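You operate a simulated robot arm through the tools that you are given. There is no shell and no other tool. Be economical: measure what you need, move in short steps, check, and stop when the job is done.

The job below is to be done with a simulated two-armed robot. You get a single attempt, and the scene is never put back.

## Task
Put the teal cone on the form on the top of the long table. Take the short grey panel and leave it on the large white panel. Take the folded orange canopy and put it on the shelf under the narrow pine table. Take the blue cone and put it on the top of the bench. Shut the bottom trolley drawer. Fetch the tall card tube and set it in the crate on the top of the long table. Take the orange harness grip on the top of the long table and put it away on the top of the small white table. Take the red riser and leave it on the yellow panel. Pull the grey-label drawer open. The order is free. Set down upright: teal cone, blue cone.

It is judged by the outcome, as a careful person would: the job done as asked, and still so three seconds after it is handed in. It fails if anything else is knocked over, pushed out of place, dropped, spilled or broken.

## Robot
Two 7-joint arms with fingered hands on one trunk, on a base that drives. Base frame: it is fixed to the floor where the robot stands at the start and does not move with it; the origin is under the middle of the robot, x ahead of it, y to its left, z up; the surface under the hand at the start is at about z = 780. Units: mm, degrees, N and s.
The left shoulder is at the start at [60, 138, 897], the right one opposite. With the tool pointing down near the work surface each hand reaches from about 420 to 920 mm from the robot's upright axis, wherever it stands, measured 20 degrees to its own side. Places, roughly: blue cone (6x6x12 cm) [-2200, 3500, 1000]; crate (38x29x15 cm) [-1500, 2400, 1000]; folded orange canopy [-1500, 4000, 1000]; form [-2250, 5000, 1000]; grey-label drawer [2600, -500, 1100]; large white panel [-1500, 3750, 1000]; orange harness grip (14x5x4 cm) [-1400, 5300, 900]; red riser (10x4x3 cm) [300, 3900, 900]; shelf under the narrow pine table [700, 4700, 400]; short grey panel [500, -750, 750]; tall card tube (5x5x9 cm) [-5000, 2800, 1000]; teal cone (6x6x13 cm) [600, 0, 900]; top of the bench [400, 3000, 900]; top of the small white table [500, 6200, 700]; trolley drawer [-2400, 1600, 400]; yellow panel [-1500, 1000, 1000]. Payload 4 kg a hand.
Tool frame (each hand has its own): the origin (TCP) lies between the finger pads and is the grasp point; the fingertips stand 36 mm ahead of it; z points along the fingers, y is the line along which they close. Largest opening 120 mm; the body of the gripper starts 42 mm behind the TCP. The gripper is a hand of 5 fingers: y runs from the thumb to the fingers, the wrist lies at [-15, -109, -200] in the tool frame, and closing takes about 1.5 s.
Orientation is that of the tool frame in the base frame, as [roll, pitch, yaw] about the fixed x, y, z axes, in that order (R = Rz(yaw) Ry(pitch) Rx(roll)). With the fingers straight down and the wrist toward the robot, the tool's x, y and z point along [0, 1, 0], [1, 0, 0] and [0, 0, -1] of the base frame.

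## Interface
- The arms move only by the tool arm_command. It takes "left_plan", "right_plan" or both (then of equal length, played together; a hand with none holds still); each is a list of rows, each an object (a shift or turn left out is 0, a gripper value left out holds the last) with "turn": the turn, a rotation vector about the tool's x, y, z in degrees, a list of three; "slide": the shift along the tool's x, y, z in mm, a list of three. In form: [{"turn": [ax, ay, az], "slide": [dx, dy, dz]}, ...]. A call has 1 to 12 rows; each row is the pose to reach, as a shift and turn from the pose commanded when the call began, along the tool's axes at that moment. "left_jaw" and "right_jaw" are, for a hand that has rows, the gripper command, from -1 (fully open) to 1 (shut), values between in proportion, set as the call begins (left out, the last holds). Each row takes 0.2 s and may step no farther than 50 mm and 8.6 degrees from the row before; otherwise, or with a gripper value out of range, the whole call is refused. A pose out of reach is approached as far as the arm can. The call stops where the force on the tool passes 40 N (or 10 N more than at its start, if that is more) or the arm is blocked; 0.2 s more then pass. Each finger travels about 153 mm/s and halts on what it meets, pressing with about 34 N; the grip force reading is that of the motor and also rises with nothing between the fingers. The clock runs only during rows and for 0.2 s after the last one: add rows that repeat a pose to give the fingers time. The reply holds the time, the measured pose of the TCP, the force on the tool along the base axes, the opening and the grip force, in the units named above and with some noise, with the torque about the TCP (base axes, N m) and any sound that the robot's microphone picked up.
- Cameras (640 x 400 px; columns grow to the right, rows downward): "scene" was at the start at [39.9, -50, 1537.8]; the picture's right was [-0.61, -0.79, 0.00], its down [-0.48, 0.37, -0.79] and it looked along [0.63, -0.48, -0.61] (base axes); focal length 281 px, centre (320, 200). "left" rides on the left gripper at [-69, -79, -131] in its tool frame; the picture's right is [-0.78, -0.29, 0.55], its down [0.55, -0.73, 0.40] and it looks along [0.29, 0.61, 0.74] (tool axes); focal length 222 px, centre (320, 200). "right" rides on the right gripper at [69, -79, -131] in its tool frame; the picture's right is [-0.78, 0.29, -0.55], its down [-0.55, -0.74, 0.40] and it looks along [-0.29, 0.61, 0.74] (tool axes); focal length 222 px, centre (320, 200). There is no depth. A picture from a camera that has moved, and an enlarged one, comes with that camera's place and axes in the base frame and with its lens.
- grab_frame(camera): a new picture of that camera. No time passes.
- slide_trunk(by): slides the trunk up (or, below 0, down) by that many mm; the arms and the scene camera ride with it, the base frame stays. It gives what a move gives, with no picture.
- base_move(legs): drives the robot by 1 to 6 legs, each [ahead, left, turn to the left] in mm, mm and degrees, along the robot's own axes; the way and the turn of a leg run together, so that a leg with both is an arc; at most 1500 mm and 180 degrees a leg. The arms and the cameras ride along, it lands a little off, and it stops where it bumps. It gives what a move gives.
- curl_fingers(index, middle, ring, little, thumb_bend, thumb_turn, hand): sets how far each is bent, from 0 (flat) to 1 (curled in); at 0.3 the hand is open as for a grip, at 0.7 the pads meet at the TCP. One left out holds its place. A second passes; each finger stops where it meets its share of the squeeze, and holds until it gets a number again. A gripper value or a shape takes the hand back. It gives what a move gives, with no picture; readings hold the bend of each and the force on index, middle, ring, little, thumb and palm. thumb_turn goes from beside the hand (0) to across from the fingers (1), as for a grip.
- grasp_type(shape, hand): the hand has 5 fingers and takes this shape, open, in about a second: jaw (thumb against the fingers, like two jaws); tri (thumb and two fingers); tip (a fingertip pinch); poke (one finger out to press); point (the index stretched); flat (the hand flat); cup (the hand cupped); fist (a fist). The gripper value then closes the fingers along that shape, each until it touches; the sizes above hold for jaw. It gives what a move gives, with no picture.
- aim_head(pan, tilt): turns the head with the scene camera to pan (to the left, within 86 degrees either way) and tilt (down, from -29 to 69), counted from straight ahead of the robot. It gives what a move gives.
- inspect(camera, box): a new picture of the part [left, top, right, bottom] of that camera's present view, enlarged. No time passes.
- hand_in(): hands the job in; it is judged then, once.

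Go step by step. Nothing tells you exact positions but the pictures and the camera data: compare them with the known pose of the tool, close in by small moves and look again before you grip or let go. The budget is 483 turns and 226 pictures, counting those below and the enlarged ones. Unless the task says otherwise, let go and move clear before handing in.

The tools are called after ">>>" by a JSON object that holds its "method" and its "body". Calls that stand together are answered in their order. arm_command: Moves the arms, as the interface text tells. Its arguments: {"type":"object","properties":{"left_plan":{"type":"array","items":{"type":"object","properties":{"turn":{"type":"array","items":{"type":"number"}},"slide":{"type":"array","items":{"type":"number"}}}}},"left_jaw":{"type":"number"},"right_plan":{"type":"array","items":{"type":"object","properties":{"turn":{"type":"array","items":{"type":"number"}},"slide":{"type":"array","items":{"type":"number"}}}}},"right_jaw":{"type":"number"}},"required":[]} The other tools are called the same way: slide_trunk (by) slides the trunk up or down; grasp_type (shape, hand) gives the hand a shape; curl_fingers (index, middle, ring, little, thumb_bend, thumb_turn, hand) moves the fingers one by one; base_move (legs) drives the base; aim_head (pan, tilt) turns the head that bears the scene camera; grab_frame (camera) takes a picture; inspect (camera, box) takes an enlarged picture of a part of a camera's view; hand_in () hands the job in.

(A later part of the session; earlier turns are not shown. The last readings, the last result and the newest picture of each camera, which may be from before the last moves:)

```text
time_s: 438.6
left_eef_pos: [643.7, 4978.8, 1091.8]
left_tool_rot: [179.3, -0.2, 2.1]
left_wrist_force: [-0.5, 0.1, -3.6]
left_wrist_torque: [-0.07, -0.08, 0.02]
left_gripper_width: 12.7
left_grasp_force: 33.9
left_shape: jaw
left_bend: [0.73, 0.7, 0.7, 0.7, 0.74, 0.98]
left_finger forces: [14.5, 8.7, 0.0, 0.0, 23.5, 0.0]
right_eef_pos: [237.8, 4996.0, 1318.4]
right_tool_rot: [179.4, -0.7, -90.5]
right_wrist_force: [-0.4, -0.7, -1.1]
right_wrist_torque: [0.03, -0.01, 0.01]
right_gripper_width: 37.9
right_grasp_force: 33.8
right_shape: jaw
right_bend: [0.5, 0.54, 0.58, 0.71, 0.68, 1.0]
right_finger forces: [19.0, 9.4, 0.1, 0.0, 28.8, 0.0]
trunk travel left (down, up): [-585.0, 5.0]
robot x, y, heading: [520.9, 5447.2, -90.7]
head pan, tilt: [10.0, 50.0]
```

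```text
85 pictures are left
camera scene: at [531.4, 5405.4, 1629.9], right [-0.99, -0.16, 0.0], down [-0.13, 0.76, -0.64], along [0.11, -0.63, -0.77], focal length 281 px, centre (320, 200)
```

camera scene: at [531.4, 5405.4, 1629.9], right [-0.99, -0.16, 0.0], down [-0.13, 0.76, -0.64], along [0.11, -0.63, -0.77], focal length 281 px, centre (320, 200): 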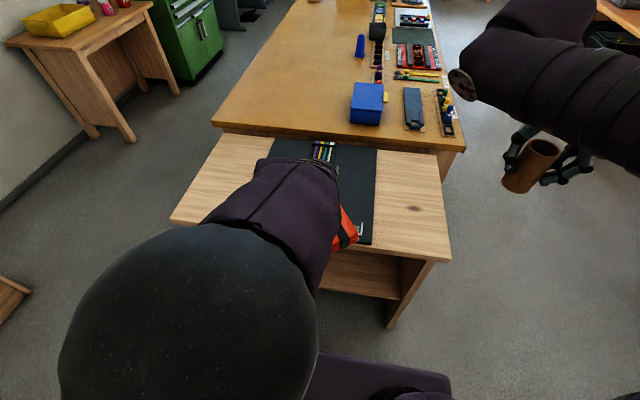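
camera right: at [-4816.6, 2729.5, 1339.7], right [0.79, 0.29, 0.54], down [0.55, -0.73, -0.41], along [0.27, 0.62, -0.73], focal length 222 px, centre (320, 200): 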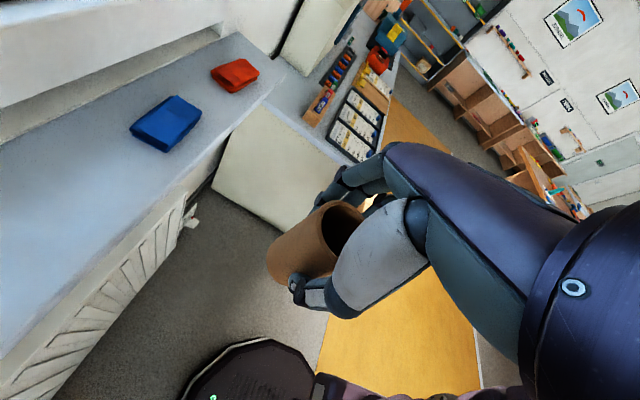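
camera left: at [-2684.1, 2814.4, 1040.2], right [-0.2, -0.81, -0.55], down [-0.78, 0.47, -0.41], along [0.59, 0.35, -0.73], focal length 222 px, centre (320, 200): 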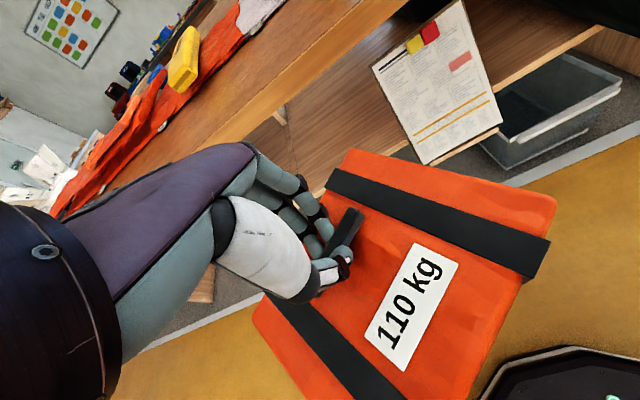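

The shelf is visible under the pine table (front edge y≈4900, shelf z≈400). I back up a little, lower the trunk and the left arm to shelf height.

>>> {"method": "base_move", "body": {"legs": [[-95, 0, 0]]}}

>>> {"method": "slide_trunk", "body": {"by": -400}}

>>> {"method": "arm_command", "body": {"left_plan": [{"slide": [0, 0, 40]}, {"slide": [0, 0, 80]}, {"slide": [0, 0, 120]}, {"slide": [0, 0, 155]}, {"slide": [0, 0, 180]}]}}

>>> {"method": "aim_head", "body": {"pan": 20, "tilt": 35}}

>>> {"method": "grab_frame", "body": {"camera": "scene"}}

>>> {"method": "grab_frame", "body": {"camera": "left"}}

```text
time_s: 439.8
left_eef_pos: [643.2, 5072.0, 1092.0]
left_tool_rot: [179.3, -0.1, 2.2]
left_wrist_force: [1.9, -0.6, -4.5]
left_wrist_torque: [-0.14, -0.07, 0.0]
left_gripper_width: 12.6
left_grasp_force: 33.5
left_shape: jaw
left_bend: [0.73, 0.7, 0.7, 0.7, 0.74, 0.98]
left_finger forces: [14.5, 8.7, 0.0, 0.0, 23.6, 0.1]
right_eef_pos: [238.4, 5090.7, 1318.3]
right_tool_rot: [179.4, -0.8, -90.3]
right_wrist_force: [1.0, 0.5, -1.0]
right_wrist_torque: [0.0, 0.0, 0.02]
right_gripper_width: 38.0
right_grasp_force: 33.6
right_shape: jaw
right_bend: [0.5, 0.54, 0.58, 0.71, 0.68, 1.0]
right_finger forces: [18.9, 9.2, 0.0, 0.0, 28.8, 0.1]
trunk travel left (down, up): [-585.0, 5.0]
robot x, y, heading: [521.3, 5539.3, -90.7]
head pan, tilt: [10.0, 50.0]
```

```text
time_s: 443.6
left_eef_pos: [643.8, 5070.9, 690.6]
left_tool_rot: [179.5, 0.0, 2.1]
left_wrist_force: [0.8, -1.0, -4.5]
left_wrist_torque: [-0.11, -0.1, 0.02]
left_gripper_width: 12.3
left_grasp_force: 34.3
left_shape: jaw
left_bend: [0.73, 0.7, 0.7, 0.7, 0.74, 0.98]
left_finger forces: [14.5, 8.8, 0.0, 0.1, 23.7, 0.0]
right_eef_pos: [237.3, 5088.9, 918.8]
right_tool_rot: [179.5, -0.7, -90.3]
right_wrist_force: [-0.1, 0.1, 0.8]
right_wrist_torque: [-0.01, 0.01, 0.03]
right_gripper_width: 38.1
right_grasp_force: 34.5
right_shape: jaw
right_bend: [0.5, 0.54, 0.58, 0.71, 0.68, 1.0]
right_finger forces: [19.0, 9.2, 0.0, 0.0, 28.8, 0.1]
trunk travel left (down, up): [-185.0, 405.0]
robot x, y, heading: [517.2, 5540.0, -90.7]
head pan, tilt: [10.0, 50.0]
```

```text
time_s: 444.8
left_eef_pos: [643.5, 5068.4, 509.2]
left_tool_rot: [179.5, -0.1, 2.2]
left_wrist_force: [0.0, -0.5, -4.1]
left_wrist_torque: [-0.11, -0.1, 0.04]
left_gripper_width: 12.4
left_grasp_force: 33.9
left_shape: jaw
left_bend: [0.73, 0.7, 0.7, 0.7, 0.74, 0.98]
left_finger forces: [14.8, 8.5, 0.1, 0.0, 23.5, 0.0]
right_eef_pos: [239.3, 5089.2, 917.8]
right_tool_rot: [179.4, -0.6, -90.4]
right_wrist_force: [-0.3, 0.6, -0.5]
right_wrist_torque: [-0.02, 0.03, 0.01]
right_gripper_width: 38.4
right_grasp_force: 35.0
right_shape: jaw
right_bend: [0.5, 0.54, 0.58, 0.71, 0.68, 1.0]
right_finger forces: [19.0, 9.3, 0.0, 0.0, 28.8, 0.0]
trunk travel left (down, up): [-185.0, 405.0]
robot x, y, heading: [519.0, 5540.4, -90.8]
head pan, tilt: [10.0, 50.0]
```

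```text
time_s: 445.6
left_eef_pos: [643.3, 5068.8, 510.0]
left_tool_rot: [179.4, -0.1, 2.3]
left_wrist_force: [-0.2, -0.3, -4.2]
left_wrist_torque: [-0.11, -0.08, 0.02]
left_gripper_width: 12.2
left_grasp_force: 33.5
left_shape: jaw
left_bend: [0.73, 0.7, 0.7, 0.7, 0.74, 0.98]
left_finger forces: [14.5, 8.7, 0.1, 0.0, 23.5, 0.1]
right_eef_pos: [238.2, 5089.3, 918.0]
right_tool_rot: [179.5, -0.8, -90.4]
right_wrist_force: [0.5, -0.4, 0.4]
right_wrist_torque: [0.02, -0.05, 0.05]
right_gripper_width: 38.1
right_grasp_force: 33.8
right_shape: jaw
right_bend: [0.5, 0.54, 0.58, 0.71, 0.68, 1.0]
right_finger forces: [19.0, 9.3, 0.1, 0.1, 28.8, 0.0]
trunk travel left (down, up): [-185.0, 405.0]
robot x, y, heading: [518.2, 5539.2, -90.6]
head pan, tilt: [20.0, 35.0]
```

```text
84 pictures are left
camera scene: at [548.9, 5490.4, 1251.5], right [-0.94, -0.33, 0.0], down [-0.19, 0.54, -0.82], along [0.27, -0.77, -0.57], focal length 281 px, centre (320, 200)
```

scene: 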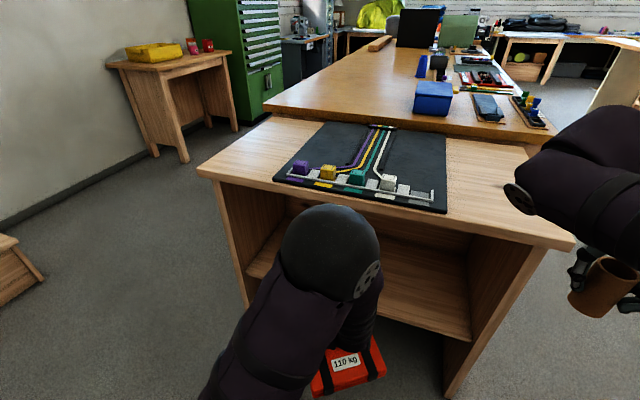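

```text
83 pictures are left
camera left: at [570.5, 5147.5, 638.9], right [-0.79, 0.25, -0.55], down [0.52, 0.75, -0.4], along [0.31, -0.61, -0.73], focal length 222 px, centre (320, 200)
```

left: 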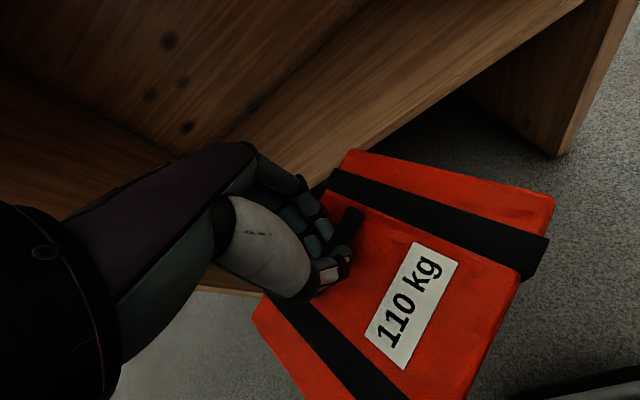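

Clearance is ample (tabletop z≈830, shelf ≈405). I slide the canopy in over the shelf.

>>> {"method": "arm_command", "body": {"left_plan": [{"slide": [0, 40, 0]}, {"slide": [0, 80, 0]}, {"slide": [0, 120, 0]}, {"slide": [0, 160, 0]}, {"slide": [0, 200, 0]}, {"slide": [0, 240, 0]}, {"slide": [0, 275, 0]}, {"slide": [0, 305, 0]}]}}

>>> {"method": "grab_frame", "body": {"camera": "left"}}

>>> {"method": "grab_frame", "body": {"camera": "scene"}}

```text
time_s: 447.4
left_eef_pos: [656.0, 4763.9, 514.1]
left_tool_rot: [179.4, -0.1, 2.2]
left_wrist_force: [0.3, -0.3, -4.8]
left_wrist_torque: [-0.1, -0.07, -0.01]
left_gripper_width: 12.3
left_grasp_force: 34.4
left_shape: jaw
left_bend: [0.73, 0.7, 0.7, 0.7, 0.74, 0.98]
left_finger forces: [14.2, 9.5, 0.0, 0.1, 24.0, 0.0]
right_eef_pos: [238.3, 5087.6, 918.4]
right_tool_rot: [179.4, -0.6, -90.4]
right_wrist_force: [0.4, 0.3, -0.7]
right_wrist_torque: [0.01, -0.01, -0.02]
right_gripper_width: 38.0
right_grasp_force: 34.1
right_shape: jaw
right_bend: [0.5, 0.54, 0.58, 0.71, 0.68, 1.0]
right_finger forces: [19.0, 9.2, 0.0, 0.0, 28.9, 0.0]
trunk travel left (down, up): [-185.0, 405.0]
robot x, y, heading: [519.5, 5539.7, -90.4]
head pan, tilt: [20.0, 35.0]
```

```text
82 pictures are left
camera left: at [583.8, 4842.8, 642.9], right [-0.79, 0.25, -0.55], down [0.52, 0.75, -0.4], along [0.31, -0.61, -0.73], focal length 222 px, centre (320, 200)
```

left: 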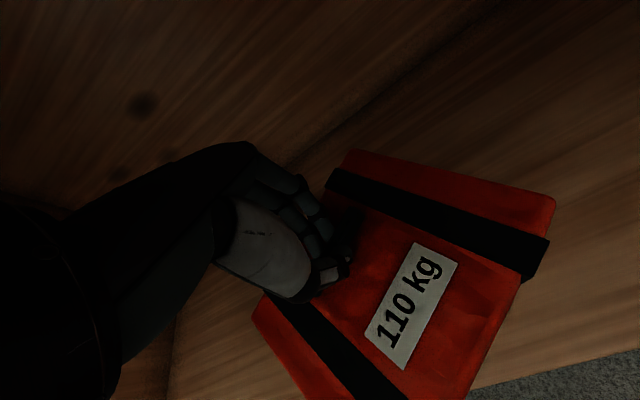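

```text
81 pictures are left
camera scene: at [549.0, 5490.3, 1251.6], right [-0.94, -0.33, 0.0], down [-0.19, 0.54, -0.82], along [0.27, -0.77, -0.57], focal length 281 px, centre (320, 200)
```

scene: 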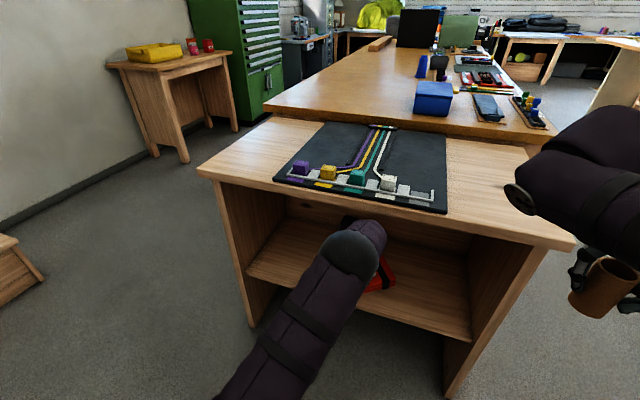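

It's over the shelf. Lower to contact.

>>> {"method": "arm_command", "body": {"left_plan": [{"slide": [0, 0, 12]}, {"slide": [0, 0, 22]}, {"slide": [0, 0, 28]}, {"slide": [0, 0, 33]}, {"slide": [0, 0, 38]}]}}

```text
time_s: 448.6
left_eef_pos: [656.2, 4764.6, 475.8]
left_tool_rot: [179.4, -0.2, 2.2]
left_wrist_force: [0.5, -0.4, -4.4]
left_wrist_torque: [-0.15, -0.09, 0.03]
left_gripper_width: 12.3
left_grasp_force: 34.1
left_shape: jaw
left_bend: [0.73, 0.7, 0.7, 0.7, 0.74, 0.98]
left_finger forces: [14.8, 9.0, 0.0, 0.1, 24.1, 0.0]
right_eef_pos: [238.8, 5088.2, 917.8]
right_tool_rot: [179.4, -0.7, -90.5]
right_wrist_force: [-0.3, -0.1, -0.4]
right_wrist_torque: [0.01, -0.01, -0.02]
right_gripper_width: 38.3
right_grasp_force: 34.1
right_shape: jaw
right_bend: [0.5, 0.54, 0.58, 0.71, 0.68, 1.0]
right_finger forces: [19.0, 9.2, 0.0, 0.1, 28.8, 0.0]
trunk travel left (down, up): [-185.0, 405.0]
robot x, y, heading: [519.6, 5541.7, -90.3]
head pan, tilt: [20.0, 35.0]
```

>>> {"method": "arm_command", "body": {"left_plan": [{"slide": [0, 0, 5]}, {"slide": [0, 0, 10]}, {"slide": [0, 0, 15]}, {"slide": [0, 0, 20]}, {"slide": [0, 0, 25]}, {"slide": [0, 0, 30]}]}}

>>> {"method": "grab_frame", "body": {"camera": "left"}}

```text
time_s: 449.9
left_eef_pos: [656.2, 4762.2, 454.0]
left_tool_rot: [178.6, 0.0, 2.2]
left_wrist_force: [3.3, 8.2, 35.6]
left_wrist_torque: [0.24, -0.01, -0.09]
left_gripper_width: 16.4
left_grasp_force: 33.8
left_shape: jaw
left_bend: [0.74, 0.7, 0.7, 0.7, 0.75, 0.98]
left_finger forces: [14.5, 18.1, 0.0, 0.0, 41.4, 0.0]
right_eef_pos: [238.3, 5091.4, 920.1]
right_tool_rot: [179.4, -0.9, -90.5]
right_wrist_force: [-0.4, -0.5, -1.3]
right_wrist_torque: [-0.03, 0.02, 0.03]
right_gripper_width: 38.2
right_grasp_force: 33.9
right_shape: jaw
right_bend: [0.5, 0.54, 0.58, 0.71, 0.68, 1.0]
right_finger forces: [19.0, 9.3, 0.0, 0.0, 28.8, 0.1]
trunk travel left (down, up): [-185.0, 405.0]
robot x, y, heading: [520.7, 5538.4, -90.4]
head pan, tilt: [20.0, 35.0]
```

```text
80 pictures are left
camera left: at [583.6, 4841.5, 582.1], right [-0.79, 0.25, -0.56], down [0.52, 0.75, -0.41], along [0.31, -0.62, -0.72], focal length 222 px, centre (320, 200)
```

left: 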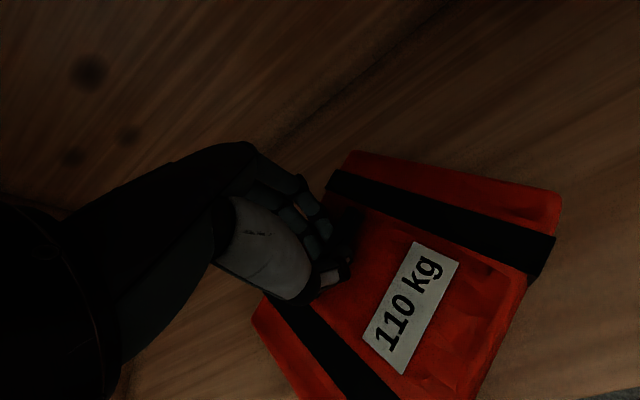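

Contact with the shelf. Release and back out upward a bit, then north.

>>> {"method": "arm_command", "body": {"left_jaw": -1, "left_plan": [{"slide": [0, 0, -3]}, {"slide": [0, 0, -3]}, {"slide": [0, 0, -5]}, {"slide": [0, 0, -5]}, {"slide": [0, 0, -25]}, {"slide": [0, 0, -60]}]}}

>>> {"method": "arm_command", "body": {"left_plan": [{"slide": [0, -40, -5]}, {"slide": [0, -80, -5]}, {"slide": [0, -120, -5]}, {"slide": [0, -160, -5]}, {"slide": [0, -200, -5]}, {"slide": [0, -240, -5]}, {"slide": [0, -280, -5]}]}}

>>> {"method": "grab_frame", "body": {"camera": "scene"}}

```text
time_s: 450.5
left_eef_pos: [652.5, 4755.7, 456.7]
left_tool_rot: [178.2, 0.1, 2.0]
left_wrist_force: [-1.3, 0.4, 0.1]
left_wrist_torque: [-0.03, 0.01, 0.0]
left_gripper_width: 119.7
left_grasp_force: 0.1
left_shape: jaw
left_bend: [0.3, 0.3, 0.3, 0.3, 0.3, 0.97]
left_finger forces: [0.1, 0.1, 0.0, 0.0, 0.0, 0.0]
right_eef_pos: [237.3, 5087.9, 916.2]
right_tool_rot: [179.4, -0.7, -90.4]
right_wrist_force: [0.1, 0.1, -0.3]
right_wrist_torque: [0.0, -0.02, 0.01]
right_gripper_width: 38.1
right_grasp_force: 33.9
right_shape: jaw
right_bend: [0.5, 0.54, 0.58, 0.71, 0.68, 1.0]
right_finger forces: [19.1, 9.2, 0.0, 0.1, 28.7, 0.1]
trunk travel left (down, up): [-185.0, 405.0]
robot x, y, heading: [521.2, 5541.7, -90.4]
head pan, tilt: [20.0, 35.0]
stopped in row 2 (left hand): the force on the tool passed its limit at 50 N (the readings are from after the stop); the commanded pose is now the measured one
```

```text
time_s: 452.1
left_eef_pos: [641.7, 5035.8, 456.4]
left_tool_rot: [178.1, 0.2, 2.0]
left_wrist_force: [-0.5, -0.7, 0.9]
left_wrist_torque: [-0.02, -0.01, 0.01]
left_gripper_width: 120.0
left_grasp_force: 0.1
left_shape: jaw
left_bend: [0.3, 0.3, 0.3, 0.3, 0.3, 0.97]
left_finger forces: [0.0, 0.1, 0.0, 0.0, 0.1, 0.0]
right_eef_pos: [237.3, 5088.9, 917.5]
right_tool_rot: [179.5, -0.8, -90.6]
right_wrist_force: [1.2, -0.2, -0.3]
right_wrist_torque: [0.0, -0.03, -0.01]
right_gripper_width: 38.2
right_grasp_force: 34.3
right_shape: jaw
right_bend: [0.5, 0.54, 0.58, 0.71, 0.68, 1.0]
right_finger forces: [19.0, 9.3, 0.0, 0.0, 28.8, 0.1]
trunk travel left (down, up): [-185.0, 405.0]
robot x, y, heading: [517.6, 5538.9, -90.4]
head pan, tilt: [20.0, 35.0]
```

```text
79 pictures are left
camera scene: at [548.8, 5490.3, 1251.4], right [-0.94, -0.33, 0.0], down [-0.19, 0.54, -0.82], along [0.27, -0.77, -0.57], focal length 281 px, centre (320, 200)
```

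scene: 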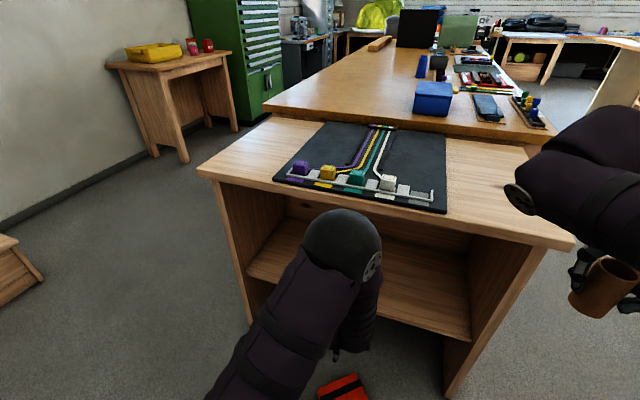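

My dependent retreat was premature: the rise had been stopped, and the fingers dragged the canopy back out. I look where it is now.

>>> {"method": "aim_head", "body": {"pan": 10, "tilt": 65}}

>>> {"method": "grab_frame", "body": {"camera": "scene"}}

>>> {"method": "grab_frame", "body": {"camera": "left"}}

```text
time_s: 453.0
left_eef_pos: [640.4, 5034.5, 457.0]
left_tool_rot: [178.0, 0.2, 2.1]
left_wrist_force: [0.0, 0.5, 0.4]
left_wrist_torque: [0.0, -0.04, 0.01]
left_gripper_width: 119.7
left_grasp_force: 0.0
left_shape: jaw
left_bend: [0.3, 0.3, 0.3, 0.3, 0.3, 0.97]
left_finger forces: [0.1, 0.0, 0.0, 0.0, 0.0, 0.0]
right_eef_pos: [237.5, 5089.8, 918.9]
right_tool_rot: [179.5, -0.7, -90.5]
right_wrist_force: [0.7, -0.7, -0.5]
right_wrist_torque: [0.01, -0.02, 0.01]
right_gripper_width: 38.1
right_grasp_force: 34.0
right_shape: jaw
right_bend: [0.5, 0.54, 0.58, 0.71, 0.68, 1.0]
right_finger forces: [19.0, 9.3, 0.0, 0.0, 28.8, 0.0]
trunk travel left (down, up): [-185.0, 405.0]
robot x, y, heading: [520.1, 5541.2, -90.7]
head pan, tilt: [10.0, 65.0]
```

```text
78 pictures are left
camera scene: at [529.5, 5513.6, 1211.8], right [-0.99, -0.16, 0.0], down [-0.15, 0.89, -0.42], along [0.07, -0.42, -0.91], focal length 281 px, centre (320, 200)
```

scene: 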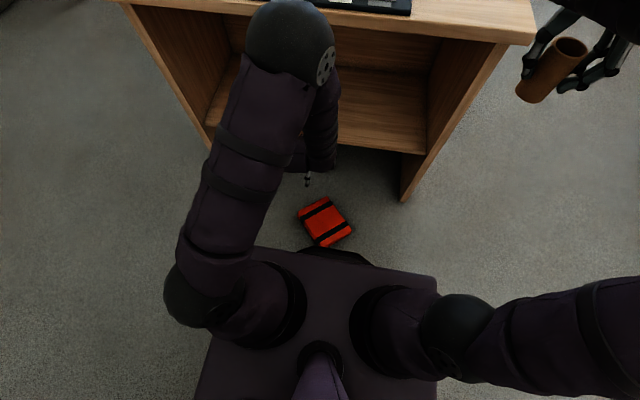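

```text
77 pictures are left
camera left: at [569.3, 5116.1, 583.6], right [-0.8, 0.24, -0.55], down [0.52, 0.74, -0.43], along [0.31, -0.63, -0.72], focal length 222 px, centre (320, 200)
```

left: 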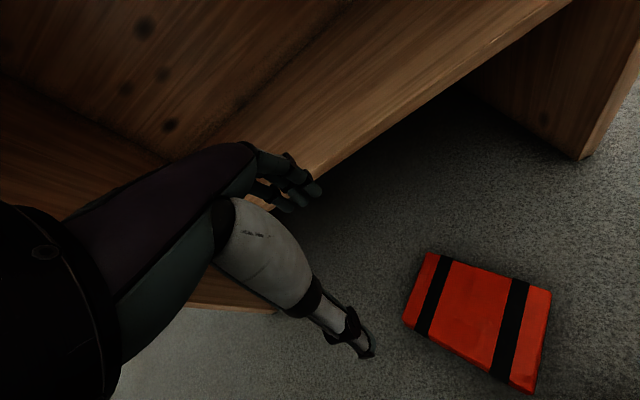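

The canopy fell upside-down on the floor in front of the shelf. I zoom in to see how it lies.

>>> {"method": "inspect", "body": {"camera": "left", "box": [370, 220, 590, 400]}}

>>> {"method": "inspect", "body": {"camera": "scene", "box": [285, 180, 365, 255]}}

```text
2.22 times, centred on (480, 310) of left
camera zoom: at [569.3, 5116.1, 583.6], right [-0.8, 0.24, -0.55], down [0.52, 0.74, -0.43], along [0.31, -0.63, -0.72], focal length 494 px, centre (-36, -44)
```

zoom: 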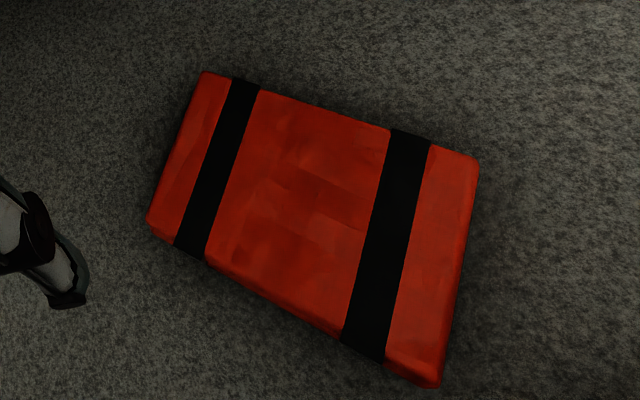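

```text
5.33 times, centred on (325, 218) of scene
camera zoom: at [529.5, 5513.6, 1211.8], right [-0.99, -0.16, 0.0], down [-0.15, 0.89, -0.42], along [0.07, -0.42, -0.91], focal length 1499 px, centre (293, 107)
```

zoom: 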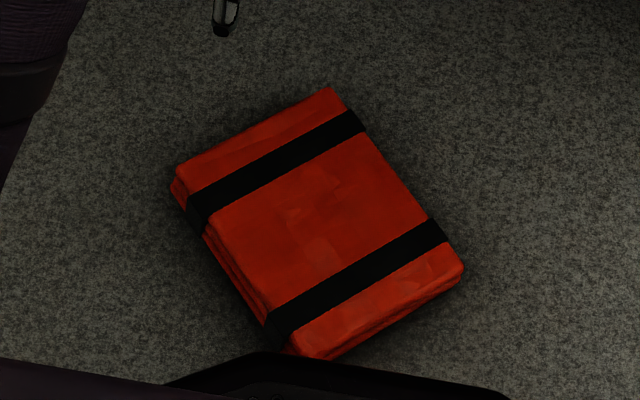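

It lies bottom-up on the floor, so a one-hand regrip isn't possible; I'll squeeze it between both hands later. First I free the right hand by delivering the tube: back out of the gap and go to the crate.

>>> {"method": "slide_trunk", "body": {"by": 390}}

>>> {"method": "arm_command", "body": {"left_plan": [{"turn": [0.5, 0, 0], "slide": [0, 0, -45]}, {"turn": [1, 0, 0], "slide": [0, 0, -90]}, {"turn": [1.5, 0, 0], "slide": [0, 0, -135]}, {"turn": [2, 0, 0], "slide": [0, 0, -180]}, {"turn": [2, 0, 0], "slide": [0, 0, -225]}, {"turn": [2, 0, 0], "slide": [0, 0, -270]}, {"turn": [2, 0, 0], "slide": [0, 0, -310]}]}}

>>> {"method": "base_move", "body": {"legs": [[-50, 0, 0], [0, -1180, 0], [1200, 0, 0], [0, 0, -90]]}}

```text
time_s: 456.8
left_eef_pos: [641.7, 5033.6, 846.1]
left_tool_rot: [178.1, 0.2, 2.1]
left_wrist_force: [-0.3, 0.1, -0.7]
left_wrist_torque: [-0.01, 0.01, -0.01]
left_gripper_width: 120.1
left_grasp_force: 0.1
left_shape: jaw
left_bend: [0.3, 0.3, 0.3, 0.3, 0.3, 0.97]
left_finger forces: [0.0, 0.0, 0.1, 0.1, 0.0, 0.0]
right_eef_pos: [238.0, 5089.2, 1308.1]
right_tool_rot: [179.4, -0.6, -90.5]
right_wrist_force: [-0.2, -1.1, -1.2]
right_wrist_torque: [-0.04, -0.04, 0.01]
right_gripper_width: 38.0
right_grasp_force: 33.8
right_shape: jaw
right_bend: [0.5, 0.54, 0.58, 0.71, 0.68, 1.0]
right_finger forces: [19.0, 9.3, 0.0, 0.0, 28.8, 0.0]
trunk travel left (down, up): [-575.0, 15.0]
robot x, y, heading: [520.7, 5538.6, -90.3]
head pan, tilt: [10.0, 65.0]
```

```text
time_s: 458.4
left_eef_pos: [640.8, 5049.7, 1155.5]
left_tool_rot: [180.0, 0.2, 2.1]
left_wrist_force: [0.4, 0.4, 0.2]
left_wrist_torque: [-0.02, -0.03, -0.01]
left_gripper_width: 119.9
left_grasp_force: 0.1
left_shape: jaw
left_bend: [0.3, 0.3, 0.3, 0.3, 0.3, 0.97]
left_finger forces: [0.0, 0.0, 0.0, 0.1, 0.1, 0.0]
right_eef_pos: [237.3, 5089.1, 1308.2]
right_tool_rot: [179.4, -0.7, -90.6]
right_wrist_force: [-0.1, -0.3, 0.0]
right_wrist_torque: [-0.01, -0.01, -0.01]
right_gripper_width: 38.0
right_grasp_force: 33.3
right_shape: jaw
right_bend: [0.5, 0.54, 0.58, 0.71, 0.68, 1.0]
right_finger forces: [19.0, 9.2, 0.1, 0.0, 28.8, 0.0]
trunk travel left (down, up): [-575.0, 15.0]
robot x, y, heading: [516.9, 5538.1, -90.4]
head pan, tilt: [10.0, 65.0]
```

```text
time_s: 474.6
left_eef_pos: [-1140.9, 4226.3, 1155.2]
left_tool_rot: [180.0, 0.3, -87.2]
left_wrist_force: [-0.3, -0.3, 0.0]
left_wrist_torque: [-0.02, -0.02, -0.01]
left_gripper_width: 119.6
left_grasp_force: 0.0
left_shape: jaw
left_bend: [0.3, 0.3, 0.3, 0.3, 0.3, 0.97]
left_finger forces: [0.0, 0.0, 0.1, 0.1, 0.0, 0.1]
right_eef_pos: [-1105.3, 4632.3, 1308.9]
right_tool_rot: [179.4, -0.6, -179.8]
right_wrist_force: [0.2, -0.1, -1.1]
right_wrist_torque: [0.03, 0.0, -0.02]
right_gripper_width: 37.8
right_grasp_force: 33.9
right_shape: jaw
right_bend: [0.5, 0.54, 0.58, 0.71, 0.68, 1.0]
right_finger forces: [18.9, 9.3, 0.0, 0.0, 28.6, 0.0]
trunk travel left (down, up): [-575.0, 15.0]
robot x, y, heading: [-649.1, 4356.4, -180.0]
head pan, tilt: [10.0, 65.0]
```

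>>> {"method": "base_move", "body": {"legs": [[0, 1200, 0], [0, 960, 0], [260, 0, 0]]}}

>>> {"method": "aim_head", "body": {"pan": -15, "tilt": 50}}

>>> {"method": "grab_frame", "body": {"camera": "scene"}}

```text
time_s: 486.8
left_eef_pos: [-1286.9, 2000.6, 1154.6]
left_tool_rot: [180.0, 0.2, -83.2]
left_wrist_force: [0.0, -0.3, -1.0]
left_wrist_torque: [0.02, -0.02, -0.01]
left_gripper_width: 120.0
left_grasp_force: 0.2
left_shape: jaw
left_bend: [0.3, 0.3, 0.3, 0.3, 0.3, 0.97]
left_finger forces: [0.0, 0.1, 0.0, 0.0, 0.0, 0.0]
right_eef_pos: [-1279.9, 2407.0, 1308.1]
right_tool_rot: [179.4, -0.7, -175.8]
right_wrist_force: [-0.7, 0.0, -0.7]
right_wrist_torque: [0.02, -0.04, 0.0]
right_gripper_width: 37.9
right_grasp_force: 33.9
right_shape: jaw
right_bend: [0.5, 0.54, 0.58, 0.71, 0.68, 1.0]
right_finger forces: [18.9, 9.3, 0.1, 0.0, 28.6, 0.0]
trunk travel left (down, up): [-575.0, 15.0]
robot x, y, heading: [-806.0, 2166.1, -176.0]
head pan, tilt: [10.0, 65.0]
```

```text
time_s: 487.7
left_eef_pos: [-1287.3, 2002.1, 1154.5]
left_tool_rot: [-179.9, 0.2, -83.1]
left_wrist_force: [-0.9, -0.1, 0.2]
left_wrist_torque: [-0.03, -0.01, 0.01]
left_gripper_width: 120.1
left_grasp_force: 0.1
left_shape: jaw
left_bend: [0.3, 0.3, 0.3, 0.3, 0.3, 0.97]
left_finger forces: [0.0, 0.0, 0.1, 0.1, 0.0, 0.0]
right_eef_pos: [-1278.5, 2407.8, 1308.0]
right_tool_rot: [179.4, -0.7, -175.7]
right_wrist_force: [-0.3, -0.8, -0.3]
right_wrist_torque: [0.02, 0.01, -0.01]
right_gripper_width: 37.9
right_grasp_force: 33.4
right_shape: jaw
right_bend: [0.5, 0.54, 0.58, 0.71, 0.68, 1.0]
right_finger forces: [18.9, 9.3, 0.1, 0.0, 28.6, 0.0]
trunk travel left (down, up): [-575.0, 15.0]
robot x, y, heading: [-807.4, 2161.9, -175.8]
head pan, tilt: [-15.0, 50.0]
```

```text
74 pictures are left
camera scene: at [-850.5, 2185.1, 1619.8], right [0.19, 0.98, 0.0], down [0.75, -0.14, -0.64], along [-0.63, 0.12, -0.77], focal length 281 px, centre (320, 200)
```

scene: 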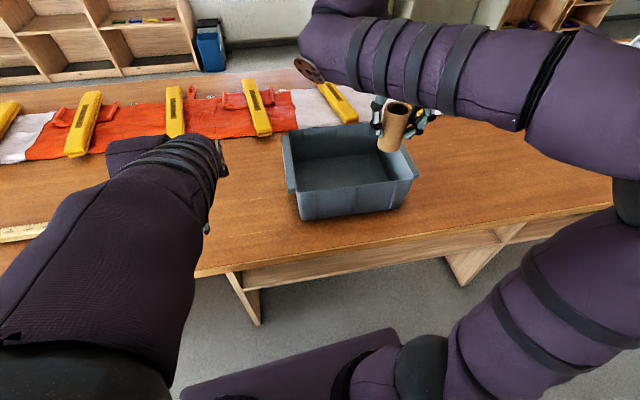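

The crate centre is about (-1510,2395). I carry the tube over it and lower in.

>>> {"method": "arm_command", "body": {"right_plan": [{"slide": [46, 1, 0]}, {"slide": [92, 2, 0]}, {"slide": [138, 3, 0]}, {"slide": [184, 4, 0]}, {"slide": [231, 4, 0]}, {"slide": [231, 4, 45]}, {"slide": [231, 4, 90]}, {"slide": [231, 4, 135]}, {"slide": [231, 4, 180]}]}}

>>> {"method": "grab_frame", "body": {"camera": "right"}}

>>> {"method": "inspect", "body": {"camera": "scene", "box": [240, 80, 480, 230]}}

```text
time_s: 489.7
left_eef_pos: [-1286.7, 2002.1, 1154.2]
left_tool_rot: [-179.9, 0.2, -83.3]
left_wrist_force: [0.8, 0.4, -0.2]
left_wrist_torque: [0.02, -0.01, 0.0]
left_gripper_width: 119.7
left_grasp_force: 0.0
left_shape: jaw
left_bend: [0.3, 0.3, 0.3, 0.3, 0.3, 0.97]
left_finger forces: [0.1, 0.0, 0.0, 0.0, 0.0, 0.1]
right_eef_pos: [-1513.8, 2397.7, 1130.6]
right_tool_rot: [179.4, -0.7, -175.7]
right_wrist_force: [0.6, -0.1, -0.6]
right_wrist_torque: [-0.03, -0.04, -0.01]
right_gripper_width: 37.9
right_grasp_force: 34.6
right_shape: jaw
right_bend: [0.5, 0.54, 0.58, 0.71, 0.68, 1.0]
right_finger forces: [19.1, 9.1, 0.1, 0.0, 28.5, 0.0]
trunk travel left (down, up): [-575.0, 15.0]
robot x, y, heading: [-806.0, 2161.8, -176.1]
head pan, tilt: [-15.0, 50.0]
```

```text
73 pictures are left
camera right: at [-1575.0, 2313.1, 1261.2], right [0.77, 0.34, 0.54], down [0.6, -0.69, -0.41], along [0.23, 0.64, -0.73], focal length 222 px, centre (320, 200)
```

right: 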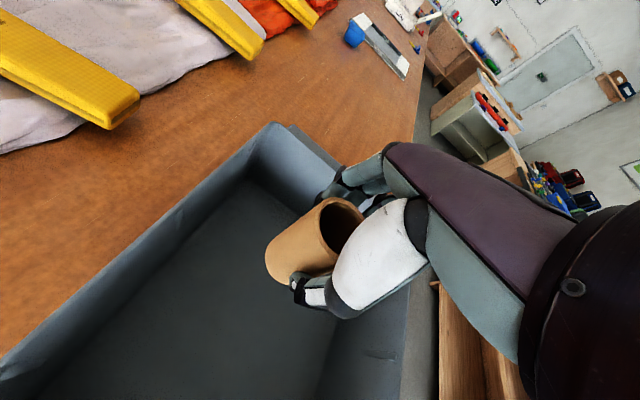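

```text
2.67 times, centred on (360, 155) of scene
camera zoom: at [-851.3, 2185.2, 1619.9], right [0.19, 0.98, 0.0], down [0.75, -0.14, -0.64], along [-0.63, 0.12, -0.77], focal length 749 px, centre (213, 320)
```

zoom: 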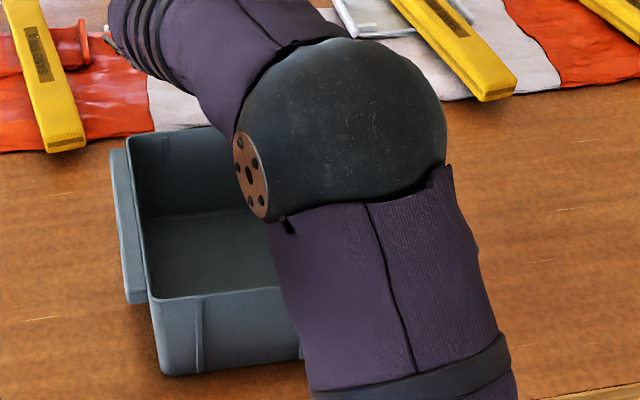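

Position is inside the crate; I shift 35 mm south for margin and lower.

>>> {"method": "arm_command", "body": {"right_plan": [{"slide": [-15, -35, 0]}, {"slide": [-15, -35, 40]}, {"slide": [-15, -35, 80]}, {"slide": [-15, -35, 110]}, {"slide": [-15, -35, 125]}]}}

>>> {"method": "arm_command", "body": {"right_plan": [{"slide": [0, 0, 4]}, {"slide": [0, 0, 8]}, {"slide": [0, 0, 12]}, {"slide": [0, 0, 16]}, {"slide": [0, 0, 20]}, {"slide": [0, 0, 24]}]}}

```text
time_s: 490.9
left_eef_pos: [-1286.0, 2002.7, 1154.8]
left_tool_rot: [180.0, 0.2, -83.2]
left_wrist_force: [-0.2, -1.0, -0.7]
left_wrist_torque: [-0.03, 0.0, -0.01]
left_gripper_width: 119.9
left_grasp_force: 0.1
left_shape: jaw
left_bend: [0.3, 0.3, 0.3, 0.3, 0.3, 0.97]
left_finger forces: [0.1, 0.1, 0.0, 0.0, 0.0, 0.0]
right_eef_pos: [-1496.8, 2365.3, 1006.9]
right_tool_rot: [179.4, -0.8, -175.7]
right_wrist_force: [-0.4, 0.9, 0.2]
right_wrist_torque: [0.01, 0.0, 0.0]
right_gripper_width: 38.0
right_grasp_force: 33.8
right_shape: jaw
right_bend: [0.5, 0.54, 0.58, 0.71, 0.68, 1.0]
right_finger forces: [19.1, 9.2, 0.1, 0.0, 28.7, 0.1]
trunk travel left (down, up): [-575.0, 15.0]
robot x, y, heading: [-806.1, 2164.1, -176.0]
head pan, tilt: [-15.0, 50.0]
```

```text
time_s: 492.3
left_eef_pos: [-1283.7, 2000.9, 1155.7]
left_tool_rot: [179.9, 0.4, -83.3]
left_wrist_force: [1.3, 0.1, -0.4]
left_wrist_torque: [-0.01, 0.01, 0.02]
left_gripper_width: 120.0
left_grasp_force: 0.1
left_shape: jaw
left_bend: [0.3, 0.3, 0.3, 0.3, 0.3, 0.97]
left_finger forces: [0.0, 0.0, 0.0, 0.1, 0.0, 0.0]
right_eef_pos: [-1496.6, 2362.9, 987.4]
right_tool_rot: [179.2, -1.1, -175.7]
right_wrist_force: [0.6, 2.0, 25.0]
right_wrist_torque: [0.3, 0.01, -0.03]
right_gripper_width: 39.2
right_grasp_force: 34.0
right_shape: jaw
right_bend: [0.49, 0.54, 0.58, 0.71, 0.68, 1.0]
right_finger forces: [21.2, 12.3, 0.0, 0.0, 32.4, 0.0]
trunk travel left (down, up): [-575.0, 15.0]
robot x, y, heading: [-808.3, 2167.4, -175.9]
head pan, tilt: [-15.0, 50.0]
```

Contact with the crate floor. Ease, open, and check before rising.

>>> {"method": "arm_command", "body": {"right_plan": [{"slide": [0, 0, -3]}, {"slide": [0, 0, -4]}]}}

>>> {"method": "arm_command", "body": {"right_jaw": -1, "right_plan": [{"slide": [0, 0, 0]}, {"slide": [0, 0, 0]}, {"slide": [0, 0, 0]}, {"slide": [0, 0, 0]}, {"slide": [0, 0, 0]}]}}

```text
time_s: 492.9
left_eef_pos: [-1284.7, 2001.9, 1155.6]
left_tool_rot: [180.0, 0.2, -83.3]
left_wrist_force: [-0.1, -0.2, -0.1]
left_wrist_torque: [0.02, 0.02, -0.03]
left_gripper_width: 119.8
left_grasp_force: 0.0
left_shape: jaw
left_bend: [0.3, 0.3, 0.3, 0.3, 0.3, 0.97]
left_finger forces: [0.0, 0.1, 0.1, 0.0, 0.0, 0.0]
right_eef_pos: [-1496.9, 2363.2, 987.2]
right_tool_rot: [179.4, -0.8, -175.8]
right_wrist_force: [-4.3, 1.7, 21.8]
right_wrist_torque: [0.21, 0.21, 0.0]
right_gripper_width: 38.9
right_grasp_force: 34.3
right_shape: jaw
right_bend: [0.49, 0.54, 0.58, 0.71, 0.68, 1.0]
right_finger forces: [21.9, 10.2, 0.1, 0.0, 31.6, 0.0]
trunk travel left (down, up): [-575.0, 15.0]
robot x, y, heading: [-806.9, 2166.2, -175.9]
head pan, tilt: [-15.0, 50.0]
```

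```text
time_s: 494.1
left_eef_pos: [-1287.1, 2001.5, 1154.1]
left_tool_rot: [180.0, 0.3, -83.1]
left_wrist_force: [-0.3, 1.2, 0.4]
left_wrist_torque: [-0.01, 0.0, 0.02]
left_gripper_width: 119.9
left_grasp_force: 0.0
left_shape: jaw
left_bend: [0.3, 0.3, 0.3, 0.3, 0.3, 0.97]
left_finger forces: [0.1, 0.1, 0.1, 0.1, 0.0, 0.0]
right_eef_pos: [-1495.7, 2362.6, 985.9]
right_tool_rot: [179.4, -0.8, -175.7]
right_wrist_force: [0.5, 0.5, 0.4]
right_wrist_torque: [-0.01, 0.01, 0.0]
right_gripper_width: 119.8
right_grasp_force: 0.0
right_shape: jaw
right_bend: [0.3, 0.3, 0.3, 0.3, 0.3, 0.97]
right_finger forces: [0.0, 0.0, 0.2, 0.0, 0.0, 0.0]
trunk travel left (down, up): [-575.0, 15.0]
robot x, y, heading: [-805.8, 2166.8, -175.8]
head pan, tilt: [-15.0, 50.0]
```

>>> {"method": "arm_command", "body": {"right_plan": [{"slide": [0, 0, -40]}, {"slide": [0, 0, -80]}, {"slide": [0, 0, -120]}, {"slide": [0, 0, -160]}, {"slide": [0, 0, -200]}, {"slide": [-45, 0, -205]}, {"slide": [-90, 0, -205]}, {"slide": [-135, 0, -205]}, {"slide": [-180, 0, -205]}]}}

>>> {"method": "grab_frame", "body": {"camera": "scene"}}

```text
time_s: 496.1
left_eef_pos: [-1283.4, 2002.3, 1154.9]
left_tool_rot: [179.8, 0.2, -83.2]
left_wrist_force: [-0.3, 0.6, -0.3]
left_wrist_torque: [0.0, -0.03, -0.02]
left_gripper_width: 119.9
left_grasp_force: 0.0
left_shape: jaw
left_bend: [0.3, 0.3, 0.3, 0.3, 0.3, 0.97]
left_finger forces: [0.1, 0.1, 0.0, 0.0, 0.1, 0.0]
right_eef_pos: [-1309.6, 2374.0, 1190.4]
right_tool_rot: [179.3, -0.7, -175.6]
right_wrist_force: [0.0, 0.1, -0.6]
right_wrist_torque: [0.0, 0.01, 0.0]
right_gripper_width: 119.4
right_grasp_force: 0.0
right_shape: jaw
right_bend: [0.3, 0.3, 0.3, 0.3, 0.3, 0.97]
right_finger forces: [0.1, 0.0, 0.0, 0.1, 0.0, 0.1]
trunk travel left (down, up): [-575.0, 15.0]
robot x, y, heading: [-806.6, 2166.0, -176.0]
head pan, tilt: [-15.0, 50.0]
```

```text
71 pictures are left
camera scene: at [-848.9, 2184.9, 1619.9], right [0.19, 0.98, 0.0], down [0.75, -0.14, -0.64], along [-0.63, 0.12, -0.77], focal length 281 px, centre (320, 200)
```

scene: 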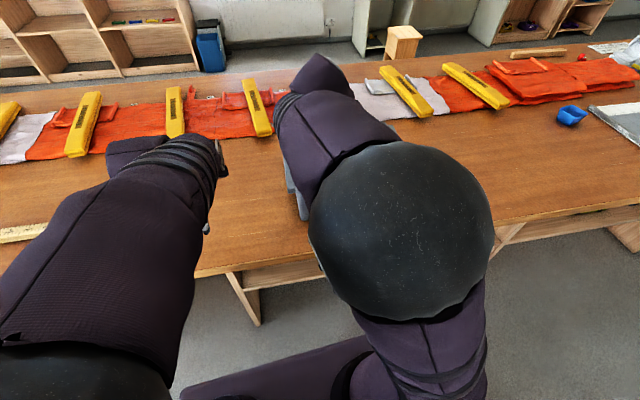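

>>> {"method": "grab_frame", "body": {"camera": "right"}}

```text
70 pictures are left
camera right: at [-1370.8, 2288.8, 1320.6], right [0.77, 0.34, 0.54], down [0.6, -0.69, -0.41], along [0.23, 0.64, -0.73], focal length 222 px, centre (320, 200)
```

right: 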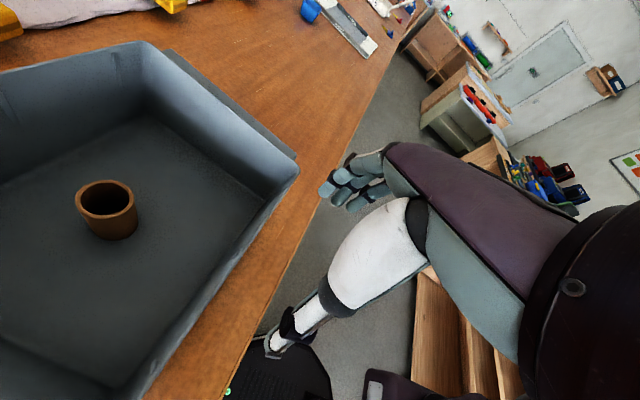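

The tube stands in the crate. Next the orange harness grip near the table's northeast corner: I slide north and look.

>>> {"method": "base_move", "body": {"legs": [[-100, 0, -4], [0, -1500, 0], [0, -1450, 0], [150, 0, 0]]}}

>>> {"method": "aim_head", "body": {"pan": 0, "tilt": 48}}

>>> {"method": "grab_frame", "body": {"camera": "scene"}}

```text
time_s: 511.9
left_eef_pos: [-1441.0, 4936.5, 1153.8]
left_tool_rot: [-179.9, 0.2, -84.3]
left_wrist_force: [0.1, 0.2, -0.3]
left_wrist_torque: [-0.01, -0.04, -0.03]
left_gripper_width: 119.9
left_grasp_force: 0.1
left_shape: jaw
left_bend: [0.3, 0.3, 0.3, 0.3, 0.3, 0.97]
left_finger forces: [0.0, 0.0, 0.1, 0.1, 0.0, 0.1]
right_eef_pos: [-1458.1, 5309.4, 1188.6]
right_tool_rot: [179.4, -0.6, -176.8]
right_wrist_force: [-0.7, -0.1, -0.3]
right_wrist_torque: [-0.01, -0.05, 0.0]
right_gripper_width: 119.7
right_grasp_force: 0.1
right_shape: jaw
right_bend: [0.3, 0.3, 0.3, 0.3, 0.3, 0.97]
right_finger forces: [0.0, 0.0, 0.0, 0.0, 0.0, 0.0]
trunk travel left (down, up): [-575.0, 15.0]
robot x, y, heading: [-952.9, 5086.1, -176.8]
head pan, tilt: [-15.0, 50.0]
```

```text
time_s: 512.7
left_eef_pos: [-1438.9, 4936.5, 1153.7]
left_tool_rot: [-180.0, 0.1, -84.3]
left_wrist_force: [0.4, -0.2, -0.3]
left_wrist_torque: [0.01, 0.02, 0.0]
left_gripper_width: 119.8
left_grasp_force: 0.2
left_shape: jaw
left_bend: [0.3, 0.3, 0.3, 0.3, 0.3, 0.97]
left_finger forces: [0.1, 0.0, 0.0, 0.0, 0.1, 0.0]
right_eef_pos: [-1456.7, 5309.7, 1188.9]
right_tool_rot: [179.3, -0.6, -176.8]
right_wrist_force: [0.2, -0.2, 0.4]
right_wrist_torque: [-0.04, -0.02, 0.02]
right_gripper_width: 119.7
right_grasp_force: 0.0
right_shape: jaw
right_bend: [0.3, 0.3, 0.3, 0.3, 0.3, 0.97]
right_finger forces: [0.1, 0.1, 0.0, 0.0, 0.0, 0.1]
trunk travel left (down, up): [-575.0, 15.0]
robot x, y, heading: [-951.9, 5092.2, -176.7]
head pan, tilt: [0.0, 48.0]
```

```text
69 pictures are left
camera scene: at [-1003.6, 5091.0, 1622.6], right [-0.05, 1.0, 0.0], down [0.74, 0.04, -0.67], along [-0.67, -0.04, -0.74], focal length 281 px, centre (320, 200)
```

scene: 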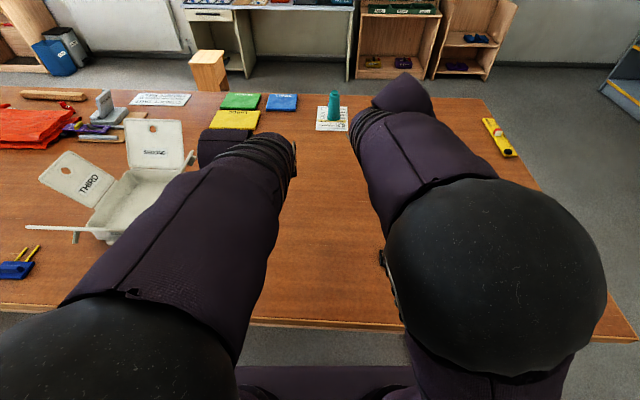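

>>> {"method": "grab_frame", "body": {"camera": "right"}}

```text
68 pictures are left
camera right: at [-1520.2, 5225.5, 1320.1], right [0.77, 0.33, 0.54], down [0.58, -0.7, -0.41], along [0.24, 0.63, -0.73], focal length 222 px, centre (320, 200)
```

right: 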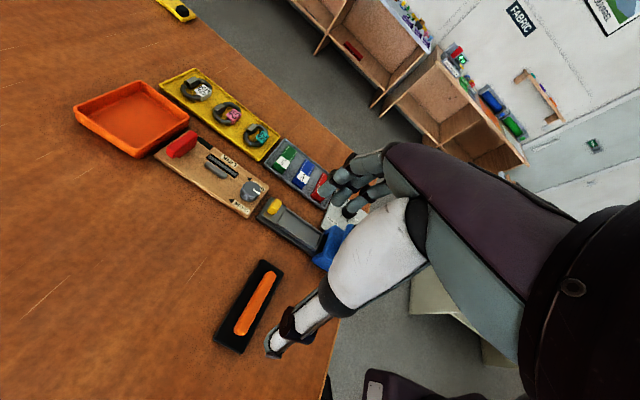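

The orange grip (bar on a black base) lies at about (-1418,5302) along y. I turn the right hand back and come above it.

>>> {"method": "arm_command", "body": {"right_plan": [{"turn": [0, 0, -7.9], "slide": [-4, -1, 0]}, {"turn": [0, 0, -15.8], "slide": [-7, -2, 0]}, {"turn": [0, 0, -23.7], "slide": [-11, -3, 0]}, {"turn": [0, 0, -31.6], "slide": [-14, -4, 0]}, {"turn": [0, 0, -39.5], "slide": [-18, -5, 10]}, {"turn": [0, 0, -47.4], "slide": [-21, -6, 20]}, {"turn": [0, 0, -55.3], "slide": [-25, -7, 35]}, {"turn": [0, 0, -63.2], "slide": [-28, -8, 55]}, {"turn": [0, 0, -71.1], "slide": [-32, -8, 75]}, {"turn": [0, 0, -79], "slide": [-35, -9, 95]}, {"turn": [0, 0, -86.8], "slide": [-39, -10, 120]}, {"turn": [0, 0, -86.8], "slide": [-39, -10, 135]}]}}

>>> {"method": "grab_frame", "body": {"camera": "right"}}

```text
time_s: 515.3
left_eef_pos: [-1441.2, 4937.4, 1154.6]
left_tool_rot: [-180.0, 0.1, -84.3]
left_wrist_force: [0.5, 0.9, 0.4]
left_wrist_torque: [-0.01, -0.01, 0.0]
left_gripper_width: 120.0
left_grasp_force: 0.0
left_shape: jaw
left_bend: [0.3, 0.3, 0.3, 0.3, 0.3, 0.97]
left_finger forces: [0.0, 0.1, 0.1, 0.0, 0.1, 0.1]
right_eef_pos: [-1420.9, 5302.5, 1053.4]
right_tool_rot: [179.2, 0.7, -89.9]
right_wrist_force: [0.7, 0.6, 0.6]
right_wrist_torque: [-0.03, 0.0, 0.03]
right_gripper_width: 119.6
right_grasp_force: 0.1
right_shape: jaw
right_bend: [0.3, 0.3, 0.3, 0.3, 0.3, 0.97]
right_finger forces: [0.0, 0.0, 0.0, 0.1, 0.0, 0.1]
trunk travel left (down, up): [-575.0, 15.0]
robot x, y, heading: [-958.9, 5088.9, -177.1]
head pan, tilt: [0.0, 48.0]
```

```text
67 pictures are left
camera right: at [-1338.8, 5232.3, 1181.8], right [-0.28, 0.78, 0.56], down [0.73, 0.55, -0.4], along [-0.62, 0.29, -0.73], focal length 222 px, centre (320, 200)
```

right: 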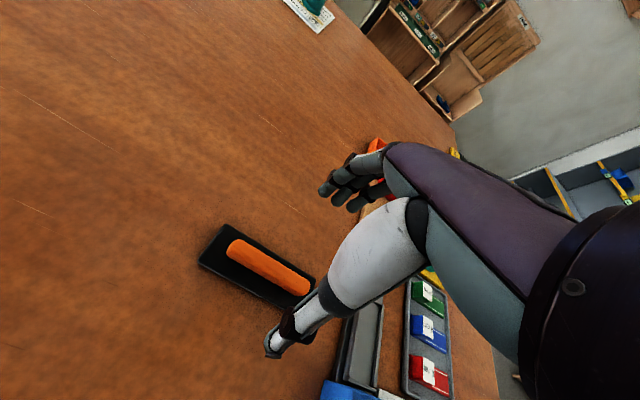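

Centred over it. I lower with a part-open hand and close on it.

>>> {"method": "arm_command", "body": {"right_jaw": -0.3, "right_plan": [{"slide": [-4, 0, 35]}, {"slide": [-4, 0, 65]}, {"slide": [-4, 0, 80]}, {"slide": [-4, 0, 88]}]}}

>>> {"method": "arm_command", "body": {"right_jaw": 1, "right_plan": [{"slide": [0, 0, 0]}, {"slide": [0, 0, 0]}, {"slide": [0, 0, 0]}, {"slide": [0, 0, 0]}, {"slide": [0, 0, 0]}, {"slide": [0, 0, 0]}, {"slide": [0, 0, 0]}]}}

>>> {"method": "grab_frame", "body": {"camera": "right"}}

```text
time_s: 516.3
left_eef_pos: [-1439.6, 4937.0, 1154.9]
left_tool_rot: [-180.0, 0.2, -84.3]
left_wrist_force: [0.9, 0.3, 0.4]
left_wrist_torque: [0.04, -0.03, 0.0]
left_gripper_width: 119.6
left_grasp_force: 0.1
left_shape: jaw
left_bend: [0.3, 0.3, 0.3, 0.3, 0.3, 0.97]
left_finger forces: [0.0, 0.0, 0.0, 0.0, 0.0, 0.0]
right_eef_pos: [-1420.0, 5307.0, 965.1]
right_tool_rot: [179.2, 0.5, -90.0]
right_wrist_force: [-0.1, 0.2, 0.6]
right_wrist_torque: [0.0, -0.01, 0.02]
right_gripper_width: 78.3
right_grasp_force: 0.1
right_shape: jaw
right_bend: [0.36, 0.4, 0.38, 0.62, 0.44, 0.99]
right_finger forces: [0.1, 0.0, 0.0, 0.0, 0.0, 0.1]
trunk travel left (down, up): [-575.0, 15.0]
robot x, y, heading: [-953.4, 5089.7, -177.1]
head pan, tilt: [0.0, 48.0]
```

```text
time_s: 517.9
left_eef_pos: [-1438.1, 4937.3, 1154.7]
left_tool_rot: [179.9, 0.2, -84.3]
left_wrist_force: [0.0, 0.3, -0.3]
left_wrist_torque: [0.02, -0.02, 0.0]
left_gripper_width: 119.6
left_grasp_force: 0.1
left_shape: jaw
left_bend: [0.3, 0.3, 0.3, 0.3, 0.3, 0.97]
left_finger forces: [0.0, 0.0, 0.1, 0.0, 0.1, 0.0]
right_eef_pos: [-1419.9, 5306.5, 966.1]
right_tool_rot: [179.1, 0.5, -90.0]
right_wrist_force: [-2.8, 1.3, 20.0]
right_wrist_torque: [0.05, 0.24, -0.21]
right_gripper_width: 36.5
right_grasp_force: 33.6
right_shape: jaw
right_bend: [0.51, 0.54, 0.59, 0.71, 0.69, 1.0]
right_finger forces: [21.4, 14.8, 0.1, 0.0, 38.1, 0.1]
trunk travel left (down, up): [-575.0, 15.0]
robot x, y, heading: [-958.4, 5090.9, -176.6]
head pan, tilt: [0.0, 48.0]
```

```text
66 pictures are left
camera right: at [-1338.2, 5236.5, 1095.2], right [-0.28, 0.78, 0.56], down [0.73, 0.55, -0.4], along [-0.62, 0.29, -0.72], focal length 222 px, centre (320, 200)
```

right: 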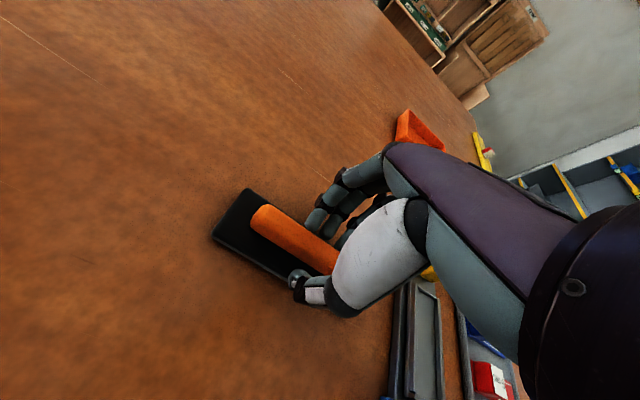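

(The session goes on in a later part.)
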